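You operate a simulated robot arm through the tools that you are given. There is no shell and no other tool. Be economical: measure what you need, move in short steps, check, and stop when the job is done.

Carry out the task below with a simulated robot arm. There is one attempt and no reset: what you move stays moved.

Task
Plug the outlet, then set the line and pressure the white card shows.
Fine: free the valve latch and open the main valve; the fault lamp must stay dark.

It is judged by the outcome, as a careful person would: the job done as asked, and still so three seconds after it is handed in. It fails if anything else is knocked over, pushed out of place, dropped, spilled or broken.

Robot
A 7-joint arm with a two-finger parallel gripper, fixed in place. Base frame: the origin is at the foot of the arm, x ahead of it, y to its left, z up. Units: cm, degrees, N and s.
With the tool pointing down near the work surface it reaches from about 30 to 70 cm from the base axis. Its first joint turns from -66.0 to 66.0 degrees. Payload 1.57 kg.
The TCP is the grasp point between the finger pads, 3 cm short of the fingertips. In the tool frame z runs along the fingers and y along their closing line. Largest opening 11 cm; finger width 2.4, thickness 1.2; the body of the gripper, 4.8 by 11.2 cm, starts 7.8 cm behind the TCP.
Orientation is told as [roll, pitch, yaw] about the base's x, y, z axes, in that order, counted from this pose: with the fingers straight down and closing along the base's y, the tool's x points along the base's -x, its y along +y and its z along -z.

Tools
- The arm moves only by the tool servo_tool. Its argument "targets" is a list of rows, each an object (a shift or turn left out is 0, a gripper value left out holds the last) with "angular": the turn, a rotation vector about the tool's x, y, z in units of 120 degrees (1.0 is 120 degrees), a list of three; "xyz": the shift along the tool's x, y, z in units of 150 mm (1.0 is 150 mm), a list of three; "gripper": the gripper command, from -1 (fully open) to 1 (shut), values between in proportion. In form: [{"angular": [wx, wy, wz], "xyz": [tx, ty, tz], "gripper": gripper}, ...]. A call has 1 to 20 rows; each row is the pose to reach, as a shift and turn from the pose commanded when the call began, along the tool's axes at that moment. A call with a number of a shift or a turn outside -1 to 1 is refused whole. A row lasts 0.2 s, in which the tool goes at most 5 cm and 8.6 degrees; a call with a longer step from one row to the next is refused whole, and so is a gripper value outside its range. Where a pose cannot be reached the arm comes as near as it can. A force on the tool above 40 N (or 10 N above the force at the start of the call, whichever is more), or a blocked arm, ends the call early, and 0.2 s more pass. The fingers move at their own pace (about 10.8 cm/s each) and stop on an object; they squeeze with about 42 N. The grip force told is the motor's: it shows also when the fingers shut on nothing. Time passes only in rows, and 0.2 s behind the last, so rows that repeat a pose let the fingers close. It gives the time, the measured TCP pose, the force on the tool (base axes), the opening and the grip force at its end, in the units of the frame above (readings bear some noise), with the torque about the TCP (base axes, N m) and any sound that the robot's microphone picked up.
- Cameras (640 x 400 px; columns grow to the right, rows downward): "scene" is fixed at [17.22, -38.79, 138.22]; the picture's right is [0.75, -0.67, 0.00], its down [-0.40, -0.44, -0.80] and it looks along [0.54, 0.60, -0.60] (base axes); focal length 266 px, centre (320, 200). "wrist" rides on the gripper at [7, 1.6, -14.1] in the tool frame; the picture's right is [-0.23, 0.97, 0.00], its down [-0.86, -0.20, -0.48] and it looks along [-0.47, -0.11, 0.88] (tool axes); focal length 222 px, centre (320, 200). There is no depth. A picture from a camera that has moved, and an enlarged one, comes with that camera's place and axes in the base frame and with its lens. The place of the scene camera against the robot may be out by one fixed shift of up to 2.5 cm in any direction.
- camera(camera): a new picture of that camera. No time passes.
- inspect(camera, box): a new picture of the part [left, top, right, bottom] of that camera's present view, enlarged. No time passes.
- close_job(): hands the job in; it is judged then, once.

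Go step by step. Nothing tells you positions but the pictures and the camera data: compare them with the known pose of the tool, close in by small moves and look again before you grip or let go. The budget is 120 turns and 68 pictures, counting those below and the enlarged ones. Unless the task says otherwise, let go and move clear before handing in, and close with one line.

The tools are called after "Emit:" as name(argument=value, ...) on one line, values as JSON. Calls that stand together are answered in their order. servo_tool: Moves the arm, as the interface text tells. Its arguments: {"type":"object","properties":{"targets":{"type":"array"}},"required":["targets"]} The other tools are called the same way: camera (camera) takes a picture; inspect (camera, box) takes an enlarged picture of a part of a camera's view; close_job () hands the job in.

At the start:

```text
time: 0.0
tool_pos: [42.29, 18.44, 122.75]
tcp_rot: [0.0, 0.0, 0.0]
force: [0.3, -0.1, 0.2]
torque: [-0.01, -0.03, 0.02]
gripper_width: 10.99
grip_force: 0.1
```

scene: 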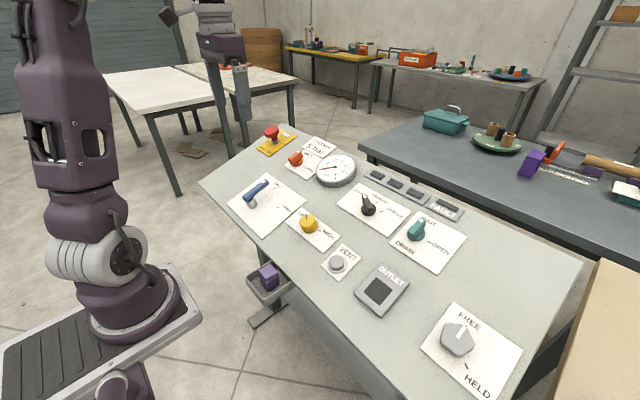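
wrist: 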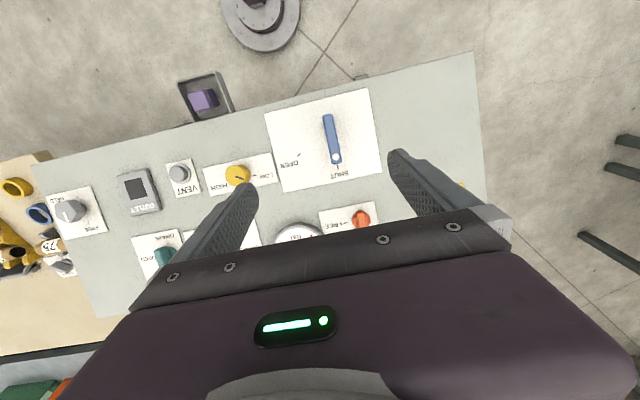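

I see a sloped or flat panel with a blue main valve lever, yellow, black, teal, red and grey controls, an outlet socket and a purple plug in a tray. I'll enlarge the views to read the labels.

Emit:
inspect(camera="scene", box=[200, 120, 360, 220])

Emit:
inspect(camera="scene", box=[320, 160, 480, 260])

Emit:
inspect(camera="scene", box=[230, 210, 422, 330])

Emit:
inspect(camera="scene", box=[400, 280, 560, 400])

```text
4.00 times, centred on (280, 170) of scene
camera zoom: at [17.22, -38.79, 138.22], right [0.75, -0.67, 0.0], down [-0.4, -0.44, -0.8], along [0.54, 0.6, -0.6], focal length 1064 px, centre (480, 320)
```

zoom: 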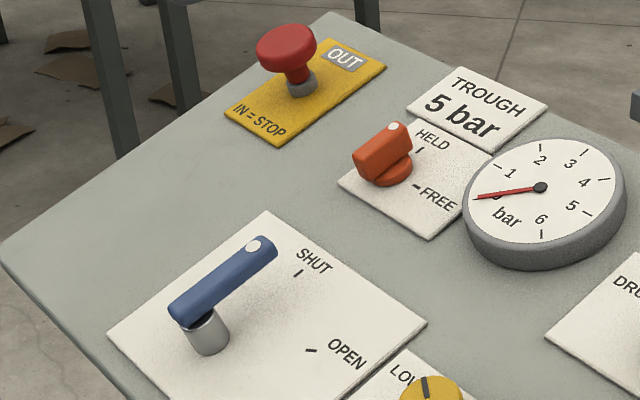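

```text
4.00 times, centred on (400, 210) of scene
camera zoom: at [17.22, -38.79, 138.22], right [0.75, -0.67, 0.0], down [-0.4, -0.44, -0.8], along [0.54, 0.6, -0.6], focal length 1064 px, centre (0, 160)
```

zoom: 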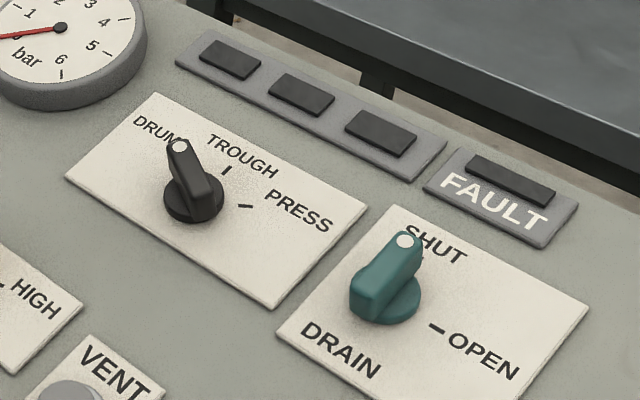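

```text
3.33 times, centred on (326, 270) of scene
camera zoom: at [17.22, -38.79, 138.22], right [0.75, -0.67, 0.0], down [-0.4, -0.44, -0.8], along [0.54, 0.6, -0.6], focal length 886 px, centre (300, -33)
```

zoom: 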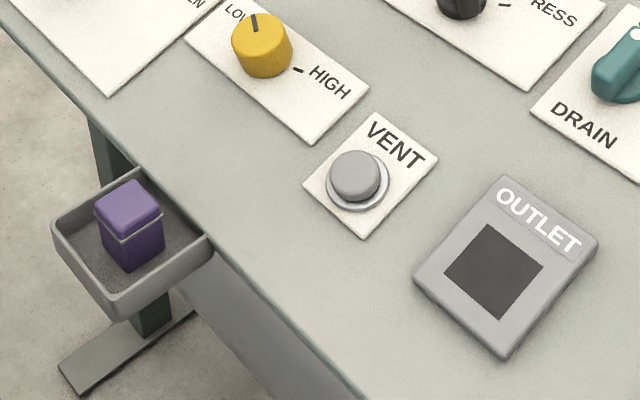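

```text
3.33 times, centred on (480, 340) of scene
camera zoom: at [17.22, -38.79, 138.22], right [0.75, -0.67, 0.0], down [-0.4, -0.44, -0.8], along [0.54, 0.6, -0.6], focal length 886 px, centre (-213, -267)
```

zoom: 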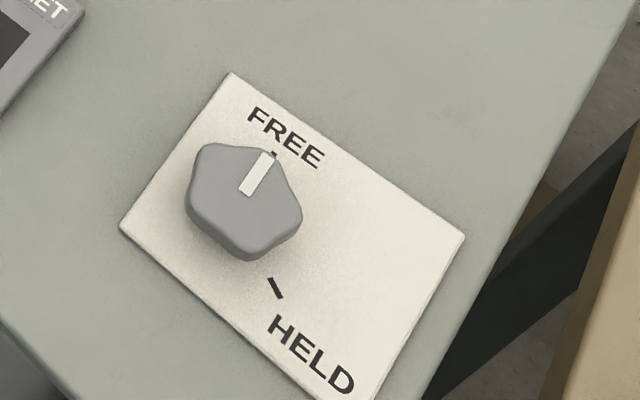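

The card reads TROUGH, 5 bar. The latch by the main valve (orange) is at HELD, the grey knob at the far end is already FREE, and the panel top is at z ≈ 92–93. The plug is near (33, -3, 88), so I'll move above it.

Emit:
servo_tool(targets=[{"xyz": [0.15, -0.2, 0.1], "gripper": 0}, {"xyz": [0.25, -0.45, 0.25]}, {"xyz": [0.35, -0.7, 0.4]}, {"xyz": [0.45, -0.95, 0.5]}])

Emit:
servo_tool(targets=[{"xyz": [0.05, -0.15, 0.25]}, {"xyz": [0.1, -0.3, 0.5]}, {"xyz": [0.17, -0.48, 0.7]}, {"xyz": [0.17, -0.48, 0.7]}])

Emit:
camera(camera="wrist")

```text
time: 1.0
tool_pos: [35.55, 4.08, 115.41]
tcp_rot: [0.0, 0.0, 0.0]
force: [-0.1, 0.1, -0.6]
torque: [0.0, 0.02, -0.02]
gripper_width: 5.51
grip_force: 0.0
```

```text
time: 2.0
tool_pos: [33.04, -3.16, 104.87]
tcp_rot: [-0.1, 0.0, 0.0]
force: [0.0, 1.0, 0.0]
torque: [0.0, 0.01, 0.0]
gripper_width: 5.53
grip_force: 0.0
```

```text
61 pictures are left
camera wrist: at [25.91, -1.48, 119.02], right [0.23, 0.97, 0.0], down [0.85, -0.2, 0.48], along [0.47, -0.11, -0.88], focal length 222 px, centre (320, 200)
```

wrist: 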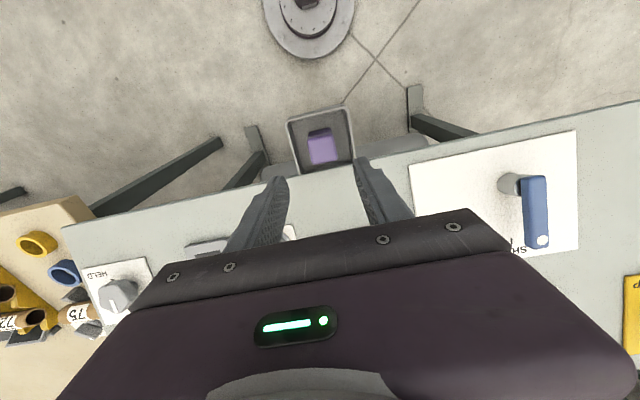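

The plug stands in its tray just behind the panel edge. Enlarging for its orientation.

Emit:
inspect(camera="wrist", box=[270, 95, 398, 175])

Emit:
inspect(camera="scene", box=[230, 240, 310, 290])

```text
5.00 times, centred on (334, 135) of wrist
camera zoom: at [25.91, -1.48, 119.02], right [0.23, 0.97, 0.0], down [0.85, -0.2, 0.48], along [0.47, -0.11, -0.88], focal length 1111 px, centre (250, 525)
```

zoom: 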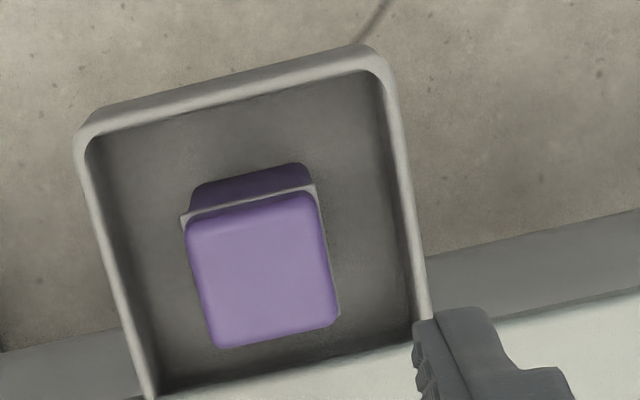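

```text
8.00 times, centred on (270, 265) of scene
camera zoom: at [17.22, -38.79, 138.22], right [0.74, -0.67, 0.0], down [-0.4, -0.44, -0.8], along [0.54, 0.6, -0.6], focal length 2128 px, centre (720, -320)
```

zoom: 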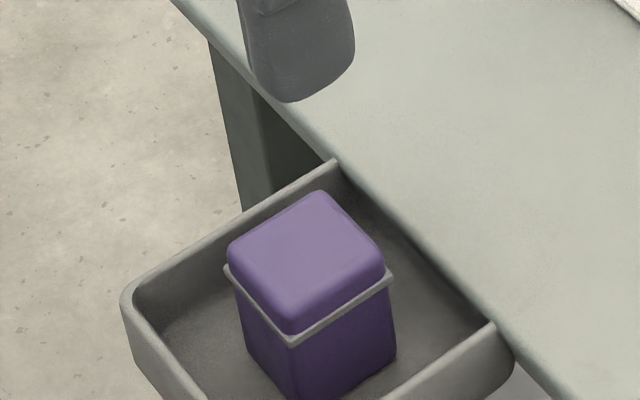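

The plug is aligned with the base axes, about 3.4 cm wide, with a cap above a flange. I'll descend partway and re-measure the height.

Emit:
servo_tool(targets=[{"xyz": [-0.04, 0, 0.25]}, {"xyz": [-0.073, 0.004, 0.46]}, {"xyz": [-0.073, 0.004, 0.46]}])

Emit:
inspect(camera="wrist", box=[240, 100, 400, 200])

Emit:
inspect(camera="scene", box=[230, 230, 326, 290])

```text
time: 2.8
tool_pos: [34.2, -2.95, 97.92]
tcp_rot: [0.0, 0.0, 0.0]
force: [-0.8, -0.6, 0.4]
torque: [0.03, -0.01, -0.01]
gripper_width: 5.51
grip_force: 0.1
```

```text
4.00 times, centred on (320, 150) of wrist
camera zoom: at [27.03, -1.37, 112.18], right [0.23, 0.97, 0.0], down [0.86, -0.2, 0.48], along [0.47, -0.11, -0.88], focal length 888 px, centre (320, 400)
```

zoom: 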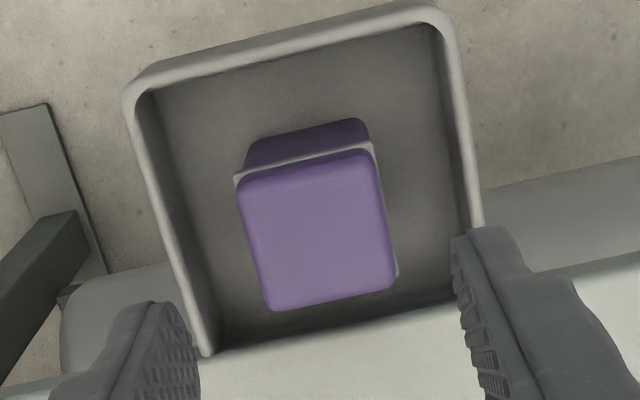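

```text
6.67 times, centred on (278, 260) of scene
camera zoom: at [17.22, -38.79, 138.22], right [0.75, -0.67, 0.0], down [-0.4, -0.44, -0.8], along [0.54, 0.6, -0.6], focal length 1773 px, centre (600, -200)
```

zoom: 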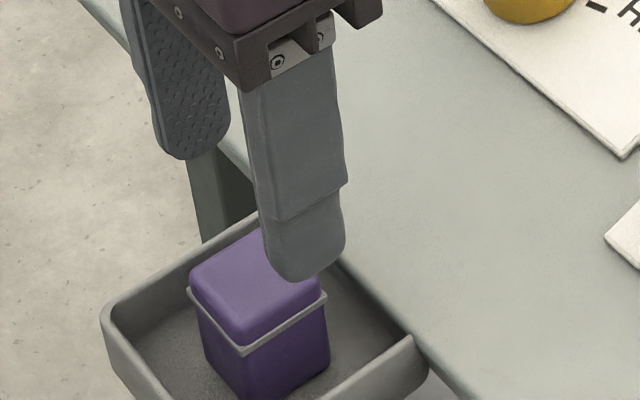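

The cap top is at z ≈ 91, centred at about (33.9, -3.0), with the panel edge at x ≈ 36. I'll descend so that the fingertips sit at flange height, then look.

Emit:
servo_tool(targets=[{"xyz": [0.03, -0.003, 0.1], "gripper": 0.14}, {"xyz": [0.03, -0.003, 0.25]}, {"xyz": [0.03, -0.003, 0.32]}, {"xyz": [0.03, -0.003, 0.32]}])

Emit:
inspect(camera="scene", box=[230, 230, 326, 290])

Emit:
inspect(camera="wrist", box=[240, 100, 400, 200])

```text
time: 3.8
tool_pos: [33.7, -3.04, 93.26]
tcp_rot: [0.1, -0.1, 0.1]
force: [-0.2, 0.0, -0.3]
torque: [-0.02, 0.03, 0.01]
gripper_width: 4.73
grip_force: 0.2
```

```text
6.67 times, centred on (278, 260) of scene
camera zoom: at [17.22, -38.79, 138.22], right [0.75, -0.67, 0.0], down [-0.4, -0.44, -0.8], along [0.54, 0.6, -0.6], focal length 1773 px, centre (600, -200)
```

zoom: 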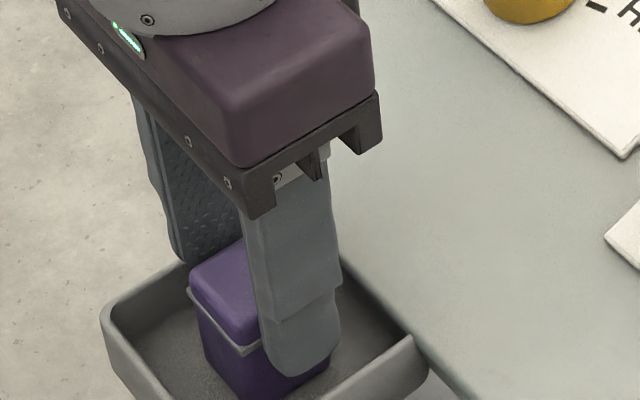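

```text
4.00 times, centred on (320, 150) of wrist
camera zoom: at [26.59, -1.37, 107.42], right [0.23, 0.97, 0.0], down [0.86, -0.2, 0.48], along [0.47, -0.11, -0.88], focal length 888 px, centre (320, 400)
```

zoom: 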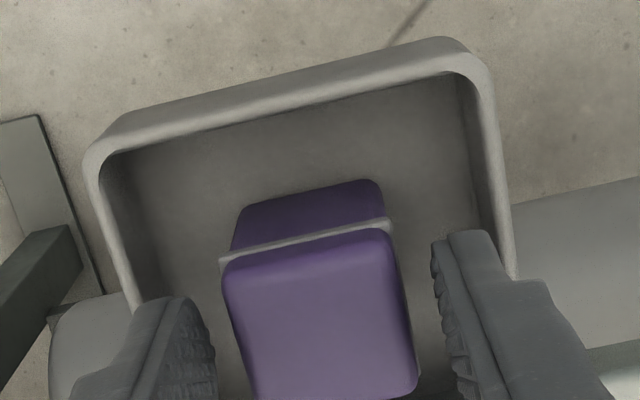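

The fingers straddle the cap. I'll go down another 0.4 cm so the tips reach the flange, then close.

Emit:
servo_tool(targets=[{"xyz": [0, 0.002, 0.028]}, {"xyz": [0, 0.002, 0.028], "gripper": 1}, {"xyz": [0, 0.002, 0.028], "gripper": 1}, {"xyz": [0, 0.002, 0.028], "gripper": 1}])

Emit:
inspect(camera="wrist", box=[240, 100, 400, 200])

```text
time: 4.8
tool_pos: [33.8, -2.99, 92.81]
tcp_rot: [0.0, 0.0, 0.0]
force: [-0.2, -0.1, 7.9]
torque: [-0.02, -0.01, -0.01]
gripper_width: 3.28
grip_force: 40.8
```

```text
4.00 times, centred on (320, 150) of wrist
camera zoom: at [26.62, -1.36, 107.02], right [0.23, 0.97, 0.0], down [0.85, -0.2, 0.48], along [0.47, -0.11, -0.88], focal length 888 px, centre (320, 400)
```

zoom: 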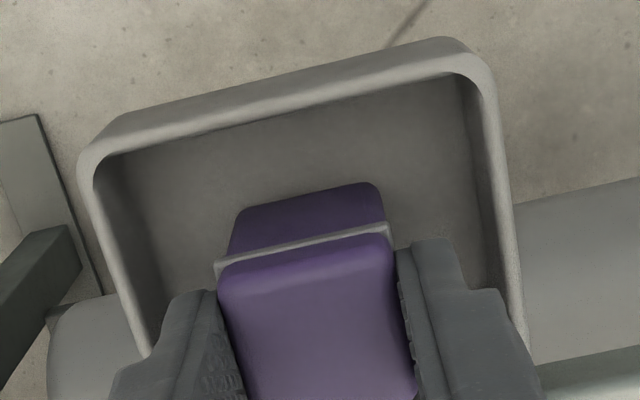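

Gripped at 3.28 cm with the fingertips resting on the flange. Lifting straight up.

Emit:
servo_tool(targets=[{"xyz": [0, 0, -0.1]}, {"xyz": [0, 0, -0.3]}, {"xyz": [0, 0, -0.55]}, {"xyz": [0, 0, -0.75]}, {"xyz": [0, 0, -0.75]}])

Emit:
inspect(camera="scene", box=[230, 180, 390, 280])

Emit:
camera(camera="wrist")

```text
time: 6.0
tool_pos: [33.69, -3.14, 104.15]
tcp_rot: [0.0, 0.0, 0.1]
force: [-0.4, 0.9, 0.6]
torque: [0.0, 0.03, -0.03]
gripper_width: 0.01
grip_force: 20.9
```

```text
4.00 times, centred on (310, 230) of scene
camera zoom: at [17.22, -38.79, 138.22], right [0.75, -0.67, 0.0], down [-0.4, -0.44, -0.8], along [0.54, 0.6, -0.6], focal length 1064 px, centre (360, 80)
```

zoom: 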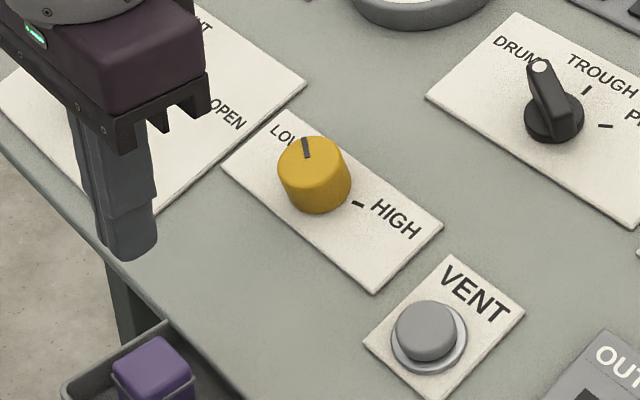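

```text
52 pictures are left
camera wrist: at [26.59, -1.39, 118.24], right [0.23, 0.97, 0.0], down [0.86, -0.2, 0.48], along [0.47, -0.11, -0.88], focal length 222 px, centre (320, 200)
```

wrist: 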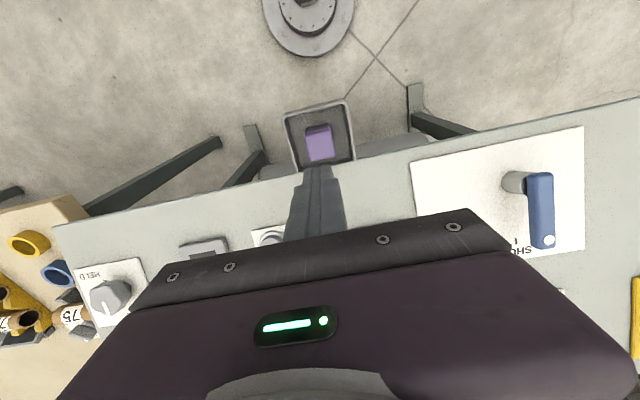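

The plug slipped out and still stands in the tray, so the grip was too shallow. I'll look at it closely before gripping deeper.

Emit:
inspect(camera="wrist", box=[280, 95, 360, 175])

Emit:
inspect(camera="scene", box=[240, 250, 304, 306])

```text
5.00 times, centred on (320, 135) of wrist
camera zoom: at [26.59, -1.39, 118.24], right [0.23, 0.97, 0.0], down [0.86, -0.2, 0.48], along [0.47, -0.11, -0.88], focal length 1111 px, centre (320, 525)
```

zoom: 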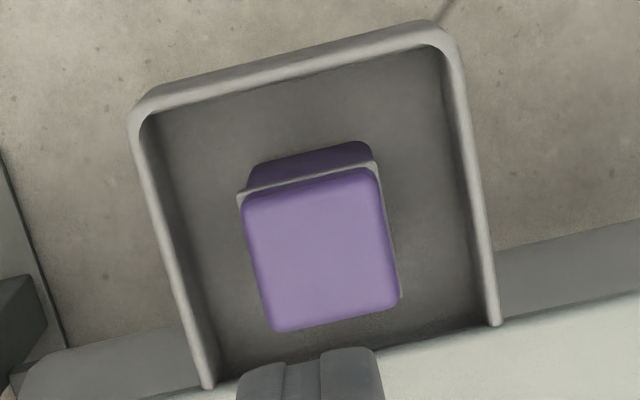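

```text
7.14 times, centred on (272, 278) of scene
camera zoom: at [17.22, -38.79, 138.22], right [0.75, -0.67, 0.0], down [-0.4, -0.44, -0.8], along [0.54, 0.6, -0.6], focal length 1900 px, centre (663, -357)
```

zoom: 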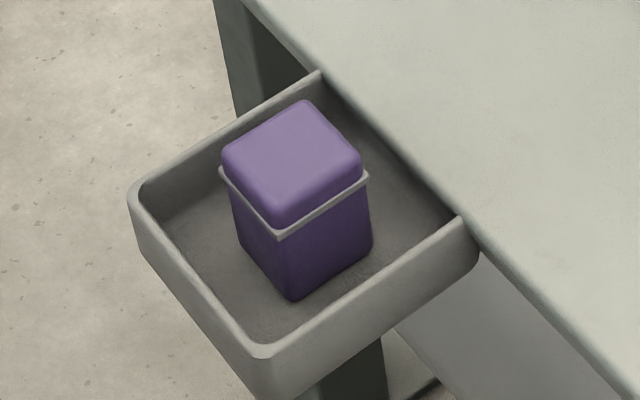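

The flange is about 3.45 cm wide at z ≈ 90, and the tips only wedged on it. I'll go about 0.8 cm deeper with a narrower opening.

Emit:
servo_tool(targets=[{"xyz": [0, 0, 0.2], "gripper": 0.25}, {"xyz": [0, 0, 0.45]}, {"xyz": [0, 0, 0.65]}, {"xyz": [0, 0, 0.75]}, {"xyz": [0, 0, 0.78]}, {"xyz": [0, 0, 0.81]}, {"xyz": [0, 0, 0.81]}])

Emit:
inspect(camera="wrist", box=[240, 100, 400, 200])

```text
time: 7.6
tool_pos: [33.67, -2.97, 91.81]
tcp_rot: [-0.1, -0.1, -0.1]
force: [1.0, -0.1, 0.8]
torque: [0.02, 0.0, 0.03]
gripper_width: 4.15
grip_force: 0.0
```

```text
4.00 times, centred on (320, 150) of wrist
camera zoom: at [26.59, -1.35, 106.03], right [0.23, 0.97, 0.0], down [0.86, -0.2, 0.48], along [0.47, -0.11, -0.88], focal length 888 px, centre (320, 400)
```

zoom: 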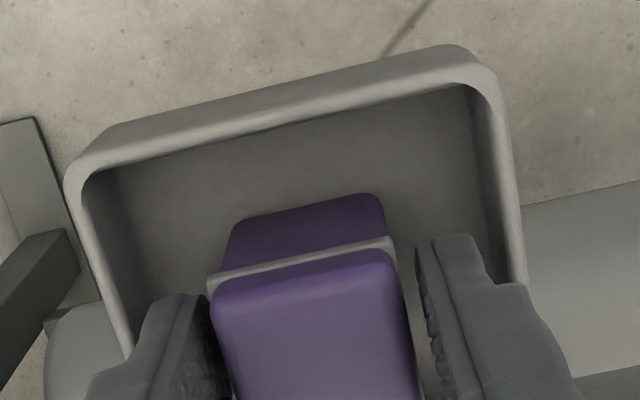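

Clear of the tray walls. Closing now.

Emit:
servo_tool(targets=[{"gripper": 1}, {"gripper": 1}, {"gripper": 1}, {"gripper": 1}])

Emit:
servo_tool(targets=[{"xyz": [0, 0, -0.05]}, {"xyz": [0, 0, -0.12]}, {"xyz": [0, 0, -0.12]}])

Emit:
inspect(camera="wrist", box=[240, 100, 400, 200])

```text
time: 8.6
tool_pos: [33.81, -3.0, 91.86]
tcp_rot: [-0.1, 0.0, 0.0]
force: [0.4, -0.1, -1.8]
torque: [-0.02, -0.01, -0.01]
gripper_width: 3.29
grip_force: 40.8
```

```text
time: 9.4
tool_pos: [33.88, -2.98, 93.55]
tcp_rot: [0.0, -0.1, -0.1]
force: [-0.5, 0.1, -0.6]
torque: [-0.02, -0.01, 0.01]
gripper_width: 3.28
grip_force: 41.1
```

```text
4.00 times, centred on (320, 150) of wrist
camera zoom: at [26.65, -1.34, 107.86], right [0.23, 0.97, 0.0], down [0.85, -0.2, 0.48], along [0.47, -0.11, -0.88], focal length 888 px, centre (320, 400)
```

zoom: 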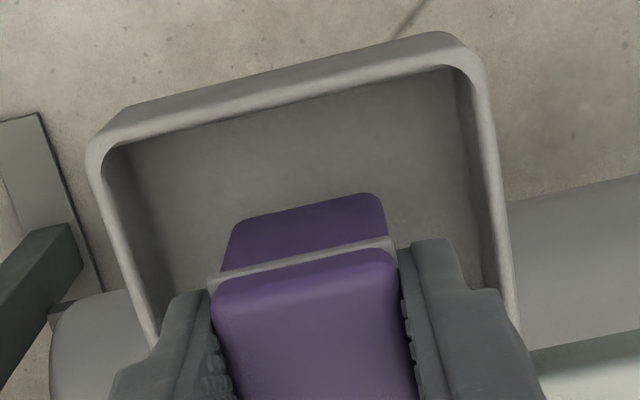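

The plug is coming up with the gripper. Lifting clear and moving to view the outlet.

Emit:
servo_tool(targets=[{"xyz": [0, 0, -0.25]}, {"xyz": [0, 0, -0.55]}, {"xyz": [0, 0, -0.85]}, {"xyz": [-0.15, -0.2, -0.85]}, {"xyz": [-0.3, -0.45, -0.85]}, {"xyz": [-0.45, -0.7, -0.85]}, {"xyz": [-0.6, -0.95, -0.85]}])

Emit:
servo_tool(targets=[{"xyz": [-0.2, -0.15, 0]}, {"xyz": [-0.4, -0.3, 0]}, {"xyz": [-0.6, -0.45, 0]}, {"xyz": [-0.6, -0.45, 0]}])

Emit:
camera(camera="wrist")

Emit:
inspect(camera="scene", box=[340, 220, 500, 320])

```text
time: 11.0
tool_pos: [42.79, -17.32, 106.47]
tcp_rot: [0.1, 0.1, 0.1]
force: [1.3, 0.0, -1.3]
torque: [0.03, 0.0, -0.04]
gripper_width: 3.29
grip_force: 40.6
```

```text
time: 12.0
tool_pos: [51.71, -24.06, 106.39]
tcp_rot: [0.0, -0.1, 0.0]
force: [0.4, -0.1, -0.2]
torque: [-0.01, 0.01, 0.01]
gripper_width: 3.3
grip_force: 40.5
```

```text
47 pictures are left
camera wrist: at [44.64, -22.41, 120.59], right [0.23, 0.97, 0.0], down [0.86, -0.2, 0.48], along [0.47, -0.11, -0.88], focal length 222 px, centre (320, 200)
```

wrist: 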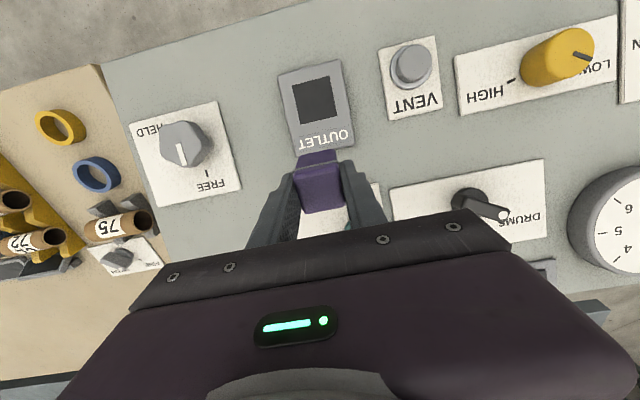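

```text
4.00 times, centred on (420, 270) of scene
camera zoom: at [17.22, -38.79, 138.22], right [0.74, -0.67, 0.0], down [-0.4, -0.44, -0.8], along [0.54, 0.6, -0.6], focal length 1064 px, centre (-80, -80)
```

zoom: 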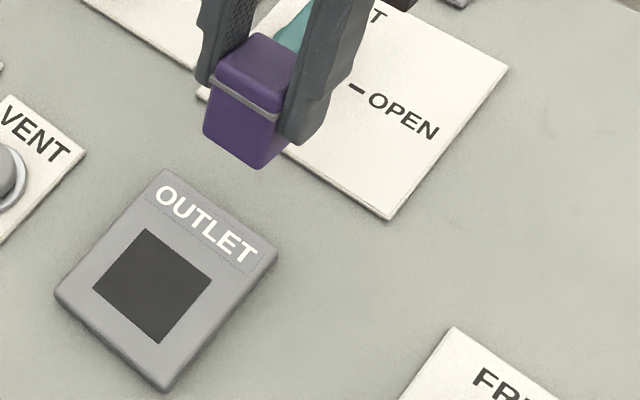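

The outlet hole is in view, so I'm enlarging it to locate its corners.

Emit:
inspect(camera="wrist", box=[256, 50, 384, 130])

Emit:
inspect(camera="wrist", box=[256, 130, 384, 210])

```text
5.00 times, centred on (320, 90) of wrist
camera zoom: at [44.64, -22.41, 120.59], right [0.23, 0.97, 0.0], down [0.86, -0.2, 0.48], along [0.47, -0.11, -0.88], focal length 1111 px, centre (320, 750)
```

zoom: 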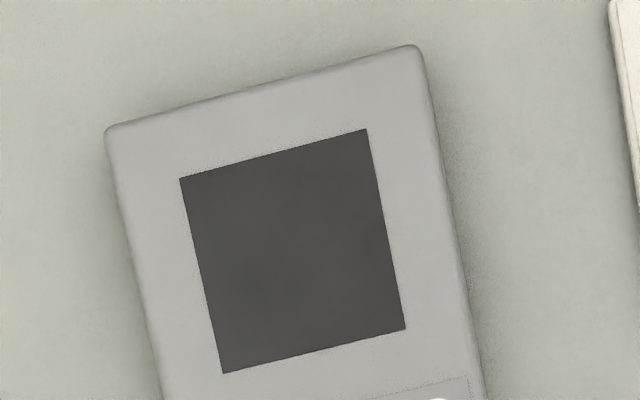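

```text
5.00 times, centred on (320, 170) of wrist
camera zoom: at [44.64, -22.41, 120.59], right [0.23, 0.97, 0.0], down [0.86, -0.2, 0.48], along [0.47, -0.11, -0.88], focal length 1111 px, centre (320, 350)
```

zoom: 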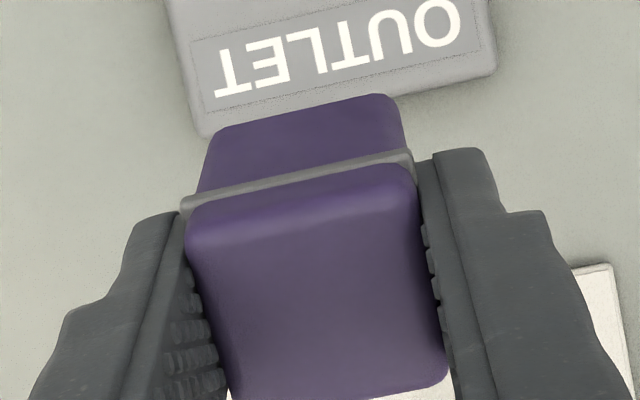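

The hole is centred near (46.7, -23.5) at z ≈ 93.3 and about 4.2 cm wide, square to the base axes. Moving over it with the plug bottom just above, then checking.

Emit:
servo_tool(targets=[{"xyz": [0.17, 0.02, 0.1]}, {"xyz": [0.34, 0.037, 0.3]}, {"xyz": [0.34, 0.037, 0.5]}, {"xyz": [0.34, 0.037, 0.5]}])

Emit:
inspect(camera="scene", box=[330, 240, 426, 312])

Emit:
inspect(camera="wrist", box=[240, 90, 400, 210])

```text
time: 13.0
tool_pos: [46.79, -23.53, 99.03]
tcp_rot: [-0.1, -0.2, 0.1]
force: [-8.8, 5.3, 37.5]
torque: [0.16, -0.2, 0.12]
gripper_width: 3.3
grip_force: 41.2
```

```text
5.56 times, centred on (378, 276) of scene
camera zoom: at [17.14, -38.75, 138.25], right [0.75, -0.67, 0.0], down [-0.4, -0.44, -0.8], along [0.54, 0.6, -0.6], focal length 1478 px, centre (-2, -222)
```

zoom: 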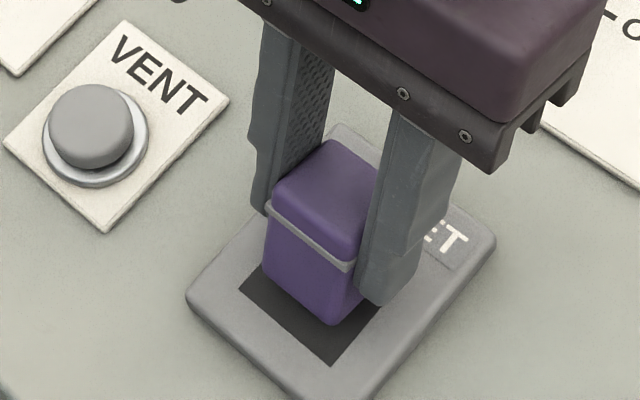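

```text
3.33 times, centred on (320, 150) of wrist
camera zoom: at [39.58, -21.78, 113.23], right [0.23, 0.97, 0.0], down [0.85, -0.2, 0.48], along [0.47, -0.11, -0.88], focal length 740 px, centre (320, 367)
```

zoom: 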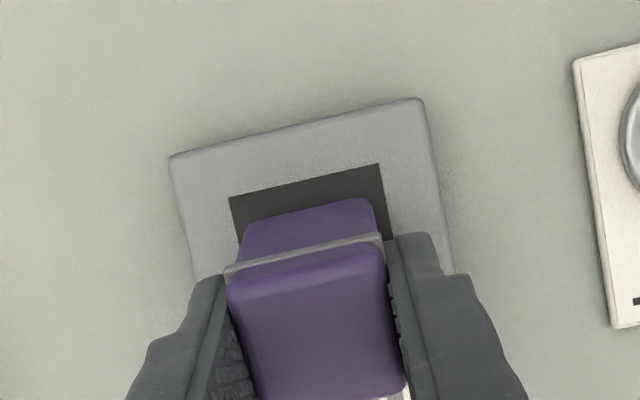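

The plug touched down at TCP z = 99.0 with the reaction pushing it towards -x. The body sits about 0.25 cm too far in +x relative to the hole, so I'll back up, shift and lower gently.

Emit:
servo_tool(targets=[{"xyz": [0, 0, -0.05]}, {"xyz": [0.018, 0.006, -0.05]}, {"xyz": [0.018, 0.006, -0.02]}, {"xyz": [0.018, 0.006, 0.0]}, {"xyz": [0.018, 0.006, 0.02]}, {"xyz": [0.018, 0.006, 0.04]}])

Emit:
inspect(camera="wrist", box=[240, 90, 400, 210])

```text
time: 14.3
tool_pos: [46.39, -23.43, 98.88]
tcp_rot: [-0.1, -0.2, 0.0]
force: [-6.6, 5.5, 16.6]
torque: [0.25, 0.04, 0.13]
gripper_width: 3.3
grip_force: 41.0
stopped in row 6: the force on the tool passed its limit at 56 N (the readings are from after the stop); the commanded pose is now the measured one
```

```text
3.33 times, centred on (320, 150) of wrist
camera zoom: at [39.21, -21.71, 113.12], right [0.23, 0.97, 0.0], down [0.85, -0.2, 0.48], along [0.47, -0.11, -0.88], focal length 740 px, centre (320, 367)
```

zoom: 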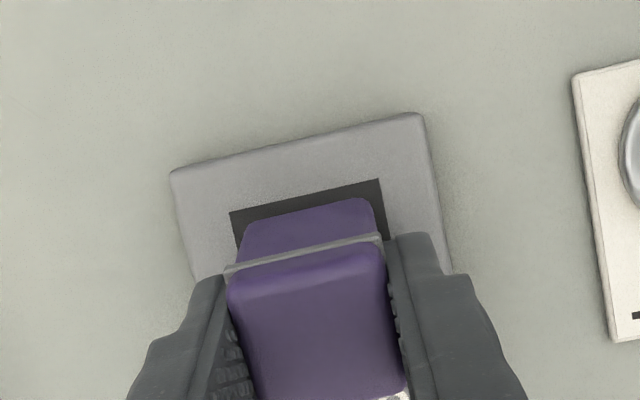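

Still touching the rim or surface. By the picture the plug needs about 0.12 cm more in -x to be centred, so I'll raise, shift and feel again.

Emit:
servo_tool(targets=[{"xyz": [0, 0, -0.04]}, {"xyz": [0.01, 0.0, -0.04]}, {"xyz": [0.01, 0.0, -0.02]}, {"xyz": [0.01, 0.0, 0.0]}, {"xyz": [0.01, 0.0, 0.01]}, {"xyz": [0.01, 0.0, 0.02]}, {"xyz": [0.01, 0, 0.03]}])

Emit:
inspect(camera="scene", box=[340, 250, 420, 310])

```text
time: 15.6
tool_pos: [46.26, -23.41, 98.94]
tcp_rot: [-0.2, -0.3, 0.1]
force: [-7.7, 3.8, 13.2]
torque: [0.25, 0.06, 0.13]
gripper_width: 3.32
grip_force: 40.9
stopped in row 6: the force on the tool passed its limit at 46 N (the readings are from after the stop); the commanded pose is now the measured one
```

```text
6.67 times, centred on (380, 280) of scene
camera zoom: at [17.18, -38.77, 138.23], right [0.75, -0.67, 0.0], down [-0.4, -0.44, -0.8], along [0.54, 0.6, -0.6], focal length 1773 px, centre (-80, -333)
```

zoom: 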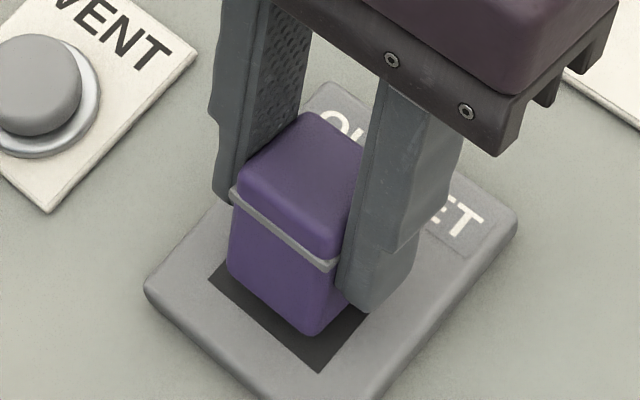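

Contact height is the same at all three positions, and cross-checking the cameras suggests the centre may lie slightly +x instead. I'll probe with a light press while stepping +x to feel for the hole.

Emit:
servo_tool(targets=[{"xyz": [-0.007, 0, -0.002]}, {"xyz": [-0.013, 0, -0.002]}, {"xyz": [-0.02, 0, -0.001]}, {"xyz": [-0.027, 0, 0]}, {"xyz": [-0.033, 0, 0]}, {"xyz": [-0.033, 0.01, 0]}, {"xyz": [-0.02, 0.01, 0]}, {"xyz": [-0.013, 0.01, 0]}, {"xyz": [-0.007, 0.01, 0]}, {"xyz": [0, 0.01, 0]}, {"xyz": [0, 0.0, 0]}])

```text
time: 16.5
tool_pos: [46.48, -23.7, 98.92]
tcp_rot: [-0.2, -0.1, 0.1]
force: [-7.7, 2.7, 14.5]
torque: [0.24, 0.07, 0.06]
gripper_width: 3.28
grip_force: 40.5
stopped in row 4: the force on the tool passed its limit at 42 N (the readings are from after the stop); the commanded pose is now the measured one
```

I'll lift 2 cm and look at the plug's underside position and the hole once more.

Emit:
servo_tool(targets=[{"xyz": [0, 0, -0.07]}, {"xyz": [0, 0, -0.14]}, {"xyz": [0, 0, -0.14]}])

Emit:
inspect(camera="wrist", box=[256, 100, 384, 180])

Emit:
inspect(camera="scene", box=[340, 240, 436, 312])

```text
time: 17.3
tool_pos: [46.54, -23.48, 100.98]
tcp_rot: [-0.2, -0.2, 0.1]
force: [0.2, 0.0, -1.0]
torque: [0.01, 0.0, 0.01]
gripper_width: 3.29
grip_force: 41.3
```

```text
5.00 times, centred on (320, 140) of wrist
camera zoom: at [39.35, -21.82, 115.15], right [0.23, 0.97, 0.0], down [0.85, -0.2, 0.48], along [0.47, -0.11, -0.88], focal length 1111 px, centre (320, 500)
```

zoom: 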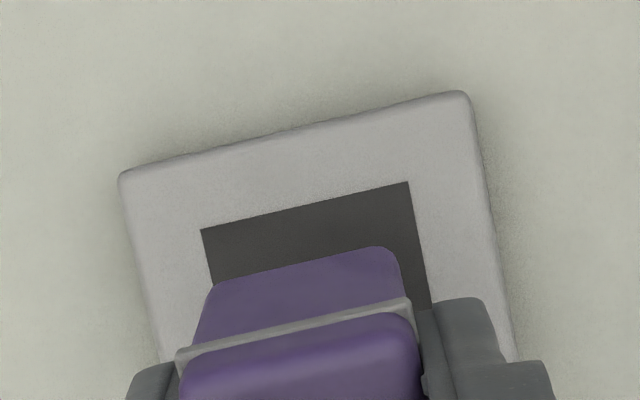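

```text
5.56 times, centred on (388, 276) of scene
camera zoom: at [17.22, -38.79, 138.22], right [0.75, -0.67, 0.0], down [-0.4, -0.44, -0.8], along [0.54, 0.6, -0.6], focal length 1478 px, centre (-58, -222)
```

zoom: 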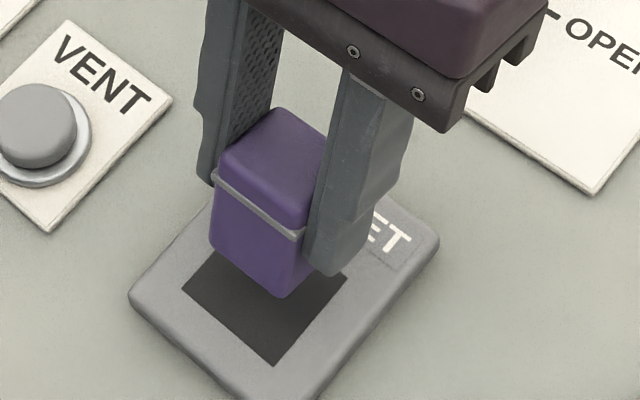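

The height evidence (the far edge of the hole is closer to the camera, and contact was at the plug's +x edge) shows the console is tilted about 18°, rising toward +x. I'll tilt the tool to match the panel normal and line up on that axis.

Emit:
servo_tool(targets=[{"angular": [0, -0.05, 0], "xyz": [0.03, 0, -0.05]}, {"angular": [0, -0.1, 0], "xyz": [0.08, 0, -0.03]}, {"angular": [0, -0.15, 0], "xyz": [0.129, 0, 0.04]}, {"angular": [0, -0.15, 0], "xyz": [0.129, 0, 0.06]}])

Emit:
inspect(camera="wrist", box=[240, 90, 400, 190])

Emit:
inspect(camera="scene", box=[330, 240, 426, 312])

```text
time: 18.3
tool_pos: [44.62, -23.6, 100.25]
tcp_rot: [-0.3, -18.3, 0.1]
force: [0.6, -0.1, 0.1]
torque: [-0.02, 0.0, 0.0]
gripper_width: 3.29
grip_force: 40.8
```

```text
4.00 times, centred on (320, 140) of wrist
camera zoom: at [33.41, -21.84, 111.38], right [0.21, 0.97, 0.07], down [0.66, -0.2, 0.72], along [0.72, -0.11, -0.69], focal length 888 px, centre (320, 440)
```

zoom: 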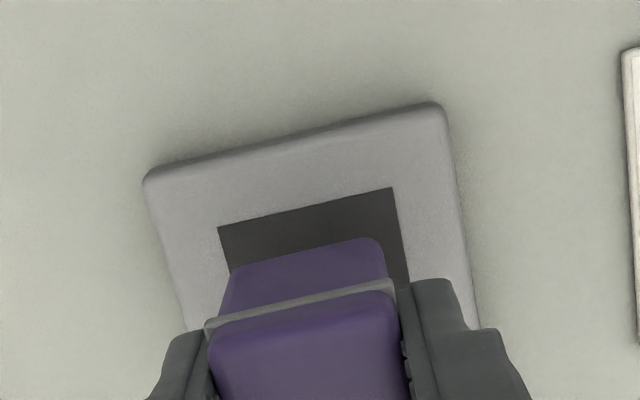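

```text
5.56 times, centred on (378, 276) of scene
camera zoom: at [17.22, -38.79, 138.22], right [0.74, -0.67, 0.0], down [-0.4, -0.44, -0.8], along [0.54, 0.6, -0.6], focal length 1478 px, centre (-2, -222)
```

zoom: 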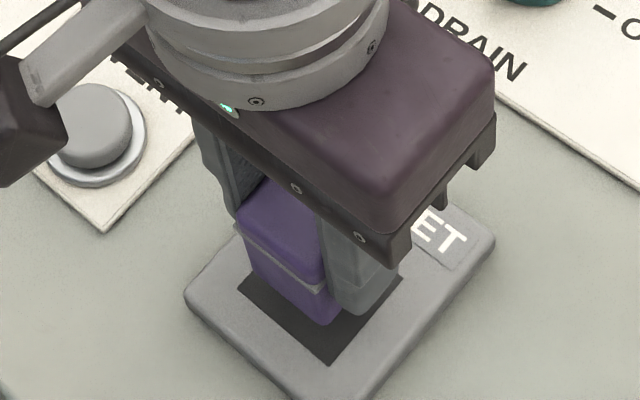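

In tool coordinates the hole is nearly centred under the plug (needs -0.12 cm in tool x), with its plane 2.8 cm beyond the plug bottom. Advancing along the tool axis.

Emit:
servo_tool(targets=[{"xyz": [-0.008, 0, 0.07]}, {"xyz": [-0.008, 0, 0.14]}, {"xyz": [-0.008, 0, 0.18]}, {"xyz": [-0.008, 0, 0.2]}, {"xyz": [-0.008, 0, 0.22]}, {"xyz": [-0.008, 0, 0.24]}, {"xyz": [-0.008, 0, 0.26]}])

Emit:
inspect(camera="wrist", box=[240, 90, 400, 190])

```text
time: 19.0
tool_pos: [45.23, -23.54, 98.34]
tcp_rot: [-0.2, -18.2, 0.3]
force: [-11.6, 5.7, 19.6]
torque: [0.28, 0.17, 0.12]
gripper_width: 3.3
grip_force: 41.0
heard: snap
stopped in row 3: the force on the tool passed its limit at 63 N (the readings are from after the stop); the commanded pose is now the measured one
```

```text
4.00 times, centred on (320, 140) of wrist
camera zoom: at [34.09, -21.81, 109.64], right [0.21, 0.97, 0.07], down [0.66, -0.19, 0.72], along [0.72, -0.11, -0.69], focal length 888 px, centre (320, 440)
```

zoom: 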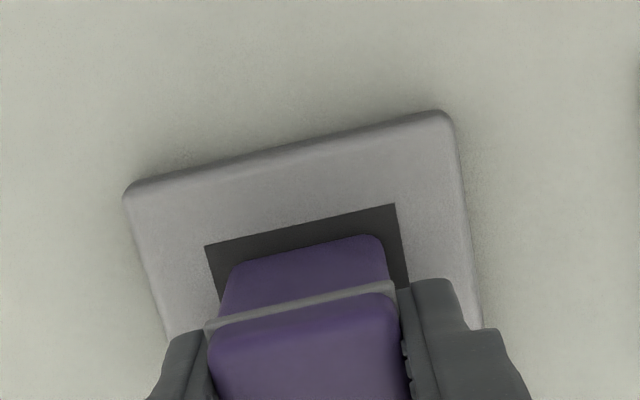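

I heard a snap as the plug met the outlet, but it doesn't look deeper. Let me check the whole scene, and the plug from the fixed camera, before doing anything else.

Emit:
camera(camera="scene")

Emit:
inspect(camera="scene", box=[345, 255, 409, 303])

```text
34 pictures are left
```

scene: 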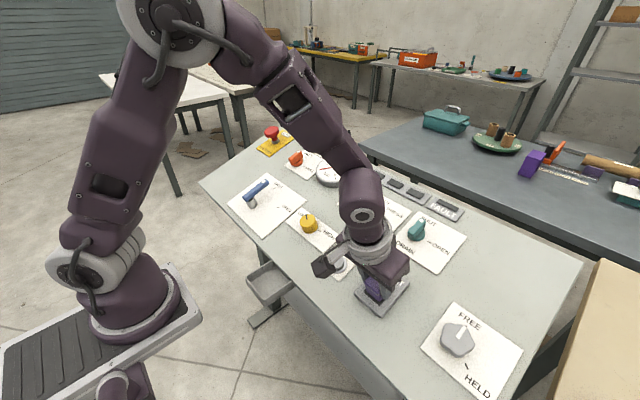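

```text
8.33 times, centred on (377, 279) of scene
camera zoom: at [17.16, -38.76, 138.24], right [0.75, -0.67, 0.0], down [-0.4, -0.44, -0.8], along [0.54, 0.6, -0.6], focal length 2216 px, centre (-155, -458)
```

zoom: 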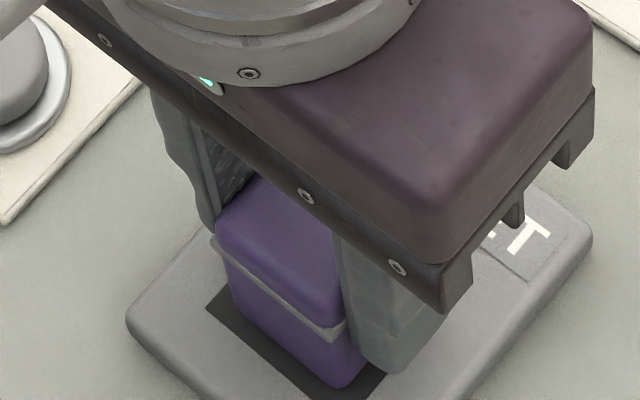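

Nothing else has been disturbed, and the contact torque puts the reaction at the centre of the plug bottom, flush with the outlet. I'll test with a slight pull back while holding it, to see whether the plug is captured.

Emit:
servo_tool(targets=[{"xyz": [0, 0, -0.005]}, {"xyz": [0, 0, -0.012]}, {"xyz": [0, 0, -0.02]}])

Emit:
inspect(camera="wrist", box=[272, 120, 368, 180])

```text
time: 19.8
tool_pos: [45.27, -23.47, 98.51]
tcp_rot: [-0.3, -18.3, 0.1]
force: [0.0, 0.6, -1.2]
torque: [0.02, -0.01, -0.02]
gripper_width: 3.31
grip_force: 41.0
heard: snap
```

```text
6.67 times, centred on (320, 150) of wrist
camera zoom: at [34.08, -21.81, 109.86], right [0.21, 0.97, 0.07], down [0.66, -0.19, 0.72], along [0.72, -0.11, -0.69], focal length 1481 px, centre (320, 533)
```

zoom: 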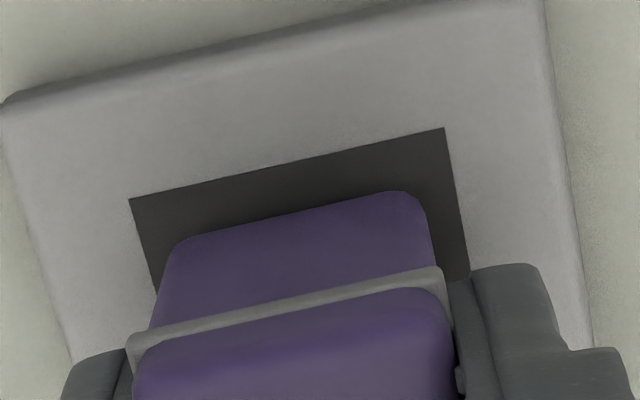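

Another snap on pulling back: the outlet clicks as the plug seats and again as it lets go. I'll centre it slightly better (tool x +0.1 cm), push back until it snaps in, then release.

Emit:
servo_tool(targets=[{"xyz": [0.008, 0, 0.0]}, {"xyz": [0.008, 0, 0.01]}, {"xyz": [0.008, 0, 0.02]}, {"xyz": [0.008, 0, 0.026]}, {"xyz": [0.008, 0, 0.032]}, {"xyz": [0.008, 0, 0.038]}])

```text
time: 21.0
tool_pos: [45.25, -23.46, 98.37]
tcp_rot: [-0.4, -18.2, 0.2]
force: [-8.8, 3.3, 16.3]
torque: [0.35, 0.24, 0.13]
gripper_width: 3.31
grip_force: 41.0
stopped in row 6: the force on the tool passed its limit at 44 N (the readings are from after the stop); the commanded pose is now the measured one
```

No snap at 44 N. I'll push a little more firmly.

Emit:
servo_tool(targets=[{"xyz": [0, 0, 0.03]}, {"xyz": [0, 0, 0.05]}])

Emit:
inspect(camera="wrist", box=[272, 120, 368, 180])

```text
time: 21.4
tool_pos: [45.38, -23.47, 98.27]
tcp_rot: [-0.5, -18.4, 0.4]
force: [-10.5, 4.8, 19.0]
torque: [0.42, 0.33, 0.13]
gripper_width: 3.27
grip_force: 40.5
stopped in row 1: the force on the tool passed its limit at 52 N (the readings are from after the stop); the commanded pose is now the measured one
```

```text
6.67 times, centred on (320, 150) of wrist
camera zoom: at [34.02, -21.83, 109.54], right [0.21, 0.97, 0.06], down [0.66, -0.19, 0.73], along [0.72, -0.11, -0.69], focal length 1481 px, centre (320, 533)
```

zoom: 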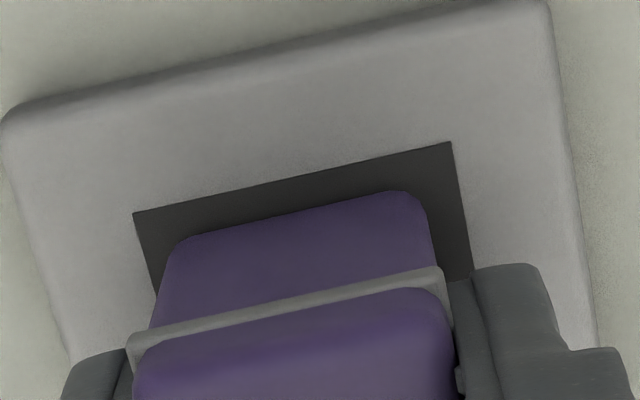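

Contact this time is toward the rear corner, unlike the first time when it snapped, so my sideways shift went the wrong way. Backing off, returning slightly past the first alignment, and pushing again.

Emit:
servo_tool(targets=[{"xyz": [0, 0, -0.03]}, {"xyz": [-0.012, 0, -0.03]}, {"xyz": [-0.012, 0, -0.01]}, {"xyz": [-0.012, 0, 0.005]}, {"xyz": [-0.012, 0, 0.03]}, {"xyz": [-0.012, 0, 0.05]}])

```text
time: 22.4
tool_pos: [45.53, -23.46, 98.32]
tcp_rot: [-0.5, -18.6, 0.3]
force: [-9.5, 5.4, 20.0]
torque: [0.46, 0.32, 0.17]
gripper_width: 3.29
grip_force: 41.4
stopped in row 5: the force on the tool passed its limit at 50 N (the readings are from after the stop); the commanded pose is now the measured one
```

No snap, and the tilt has drifted a little. I'll back off and view the whole outlet from the tilted pose to measure the residual tilt properly.

Emit:
servo_tool(targets=[{"xyz": [0, 0, -0.15]}, {"xyz": [-0.1, 0, -0.4], "angular": [-0.004, 0.004, 0]}, {"xyz": [-0.35, 0, -0.45], "angular": [-0.004, 0.004, 0]}, {"xyz": [-0.35, 0, -0.45], "angular": [-0.004, 0.004, 0]}])

Emit:
inspect(camera="wrist", box=[240, 40, 400, 140])

Emit:
camera(camera="wrist")

```text
time: 23.4
tool_pos: [48.44, -23.76, 106.2]
tcp_rot: [0.0, -18.0, 0.3]
force: [-0.8, -0.3, -1.1]
torque: [-0.01, 0.03, 0.02]
gripper_width: 3.3
grip_force: 40.9
```

```text
4.00 times, centred on (320, 90) of wrist
camera zoom: at [37.25, -22.02, 117.6], right [0.21, 0.97, 0.07], down [0.67, -0.2, 0.72], along [0.71, -0.11, -0.69], focal length 888 px, centre (320, 640)
```

zoom: 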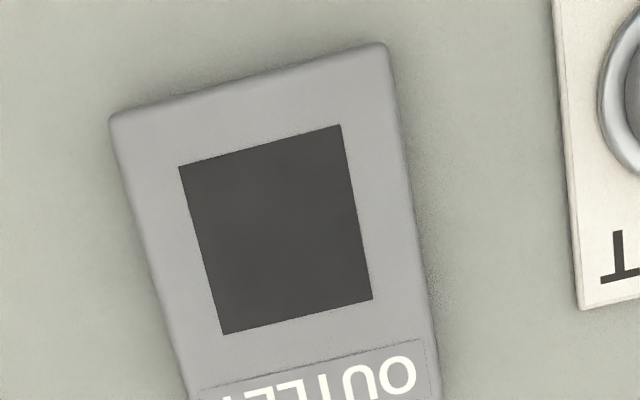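

```text
29 pictures are left
camera wrist: at [37.25, -22.02, 117.6], right [0.21, 0.97, 0.07], down [0.67, -0.2, 0.72], along [0.71, -0.11, -0.69], focal length 222 px, centre (320, 200)
```

wrist: 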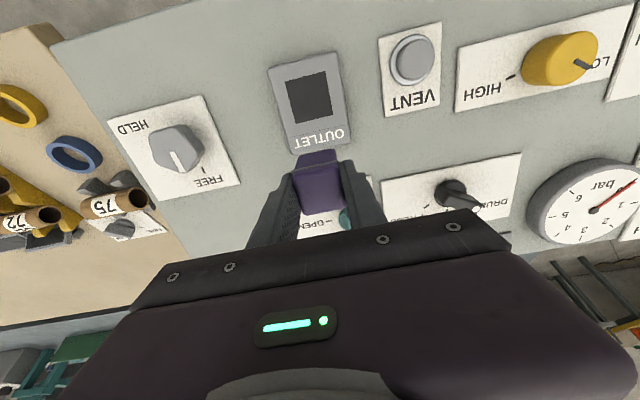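

Comparing the hole's near and far edge widths, the residual tilt is about 3°, so the panel is at about 20–21°. I'll tilt to about -20.5°, re-centre and stop 1 cm short to check.

Emit:
servo_tool(targets=[{"xyz": [0.2, 0.002, 0.05], "angular": [0, -0.021, -0.002]}, {"xyz": [0.385, 0.005, 0.2], "angular": [0, -0.021, -0.002]}, {"xyz": [0.385, 0.005, 0.33], "angular": [0, -0.021, -0.002]}, {"xyz": [0.385, 0.005, 0.4], "angular": [0, -0.021, -0.002]}, {"xyz": [0.385, 0.005, 0.4], "angular": [0, -0.021, -0.002]}])

Emit:
inspect(camera="wrist", box=[256, 110, 384, 190])

```text
time: 24.6
tool_pos: [44.68, -23.47, 98.82]
tcp_rot: [-0.1, -20.5, 0.4]
force: [1.1, 0.0, -0.6]
torque: [0.0, -0.01, 0.0]
gripper_width: 3.31
grip_force: 41.3
```

```text
5.00 times, centred on (320, 150) of wrist
camera zoom: at [33.14, -21.9, 109.68], right [0.2, 0.98, 0.08], down [0.64, -0.19, 0.75], along [0.74, -0.1, -0.66], focal length 1111 px, centre (320, 450)
```

zoom: 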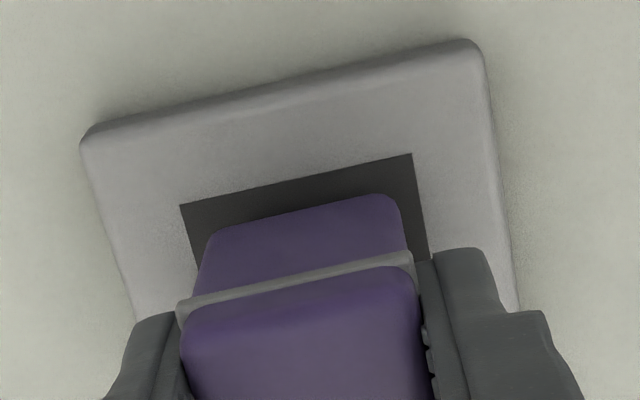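

Aligned, with even gaps. Pushing in firmly along the axis.

Emit:
servo_tool(targets=[{"xyz": [-0.002, 0, 0.04]}, {"xyz": [-0.002, 0, 0.1]}, {"xyz": [-0.002, 0, 0.16]}])

Emit:
inspect(camera="wrist", box=[256, 110, 384, 190])

```text
time: 25.2
tool_pos: [45.28, -23.47, 98.15]
tcp_rot: [-0.3, -20.8, 0.7]
force: [-5.6, 2.7, 11.4]
torque: [0.06, -0.03, 0.06]
gripper_width: 3.32
grip_force: 40.9
heard: snap
stopped in row 2: the force on the tool passed its limit at 46 N (the readings are from after the stop); the commanded pose is now the measured one
```

```text
5.00 times, centred on (320, 150) of wrist
camera zoom: at [33.54, -21.89, 108.95], right [0.2, 0.98, 0.08], down [0.63, -0.19, 0.75], along [0.75, -0.1, -0.66], focal length 1111 px, centre (320, 450)
```

zoom: 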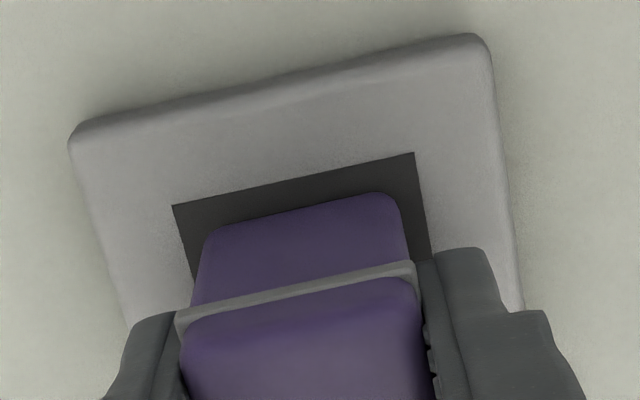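

Snap heard again with the forces centred. This time I'll release instead of pulling back.

Emit:
servo_tool(targets=[{"gripper": 0.6}, {"gripper": 0.3}, {"gripper": 0.15}, {"gripper": 0.15}])

Emit:
inspect(camera="wrist", box=[256, 110, 384, 190])

```text
time: 26.2
tool_pos: [45.27, -23.48, 98.12]
tcp_rot: [-0.3, -20.7, 0.7]
force: [0.1, 0.5, 1.0]
torque: [-0.03, -0.02, 0.02]
gripper_width: 4.68
grip_force: 0.1
```

```text
5.00 times, centred on (320, 150) of wrist
camera zoom: at [33.59, -21.91, 108.92], right [0.2, 0.98, 0.08], down [0.63, -0.19, 0.75], along [0.75, -0.1, -0.66], focal length 1111 px, centre (320, 450)
```

zoom: 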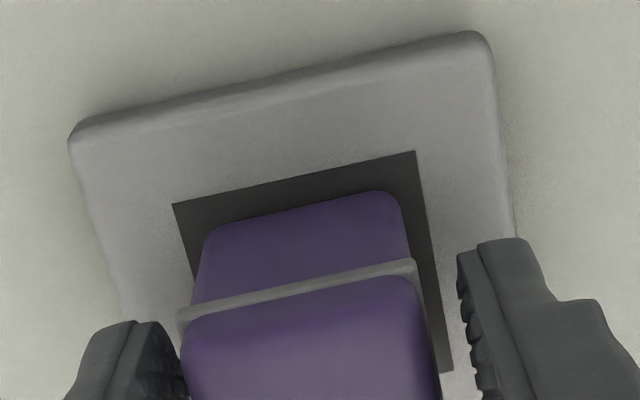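

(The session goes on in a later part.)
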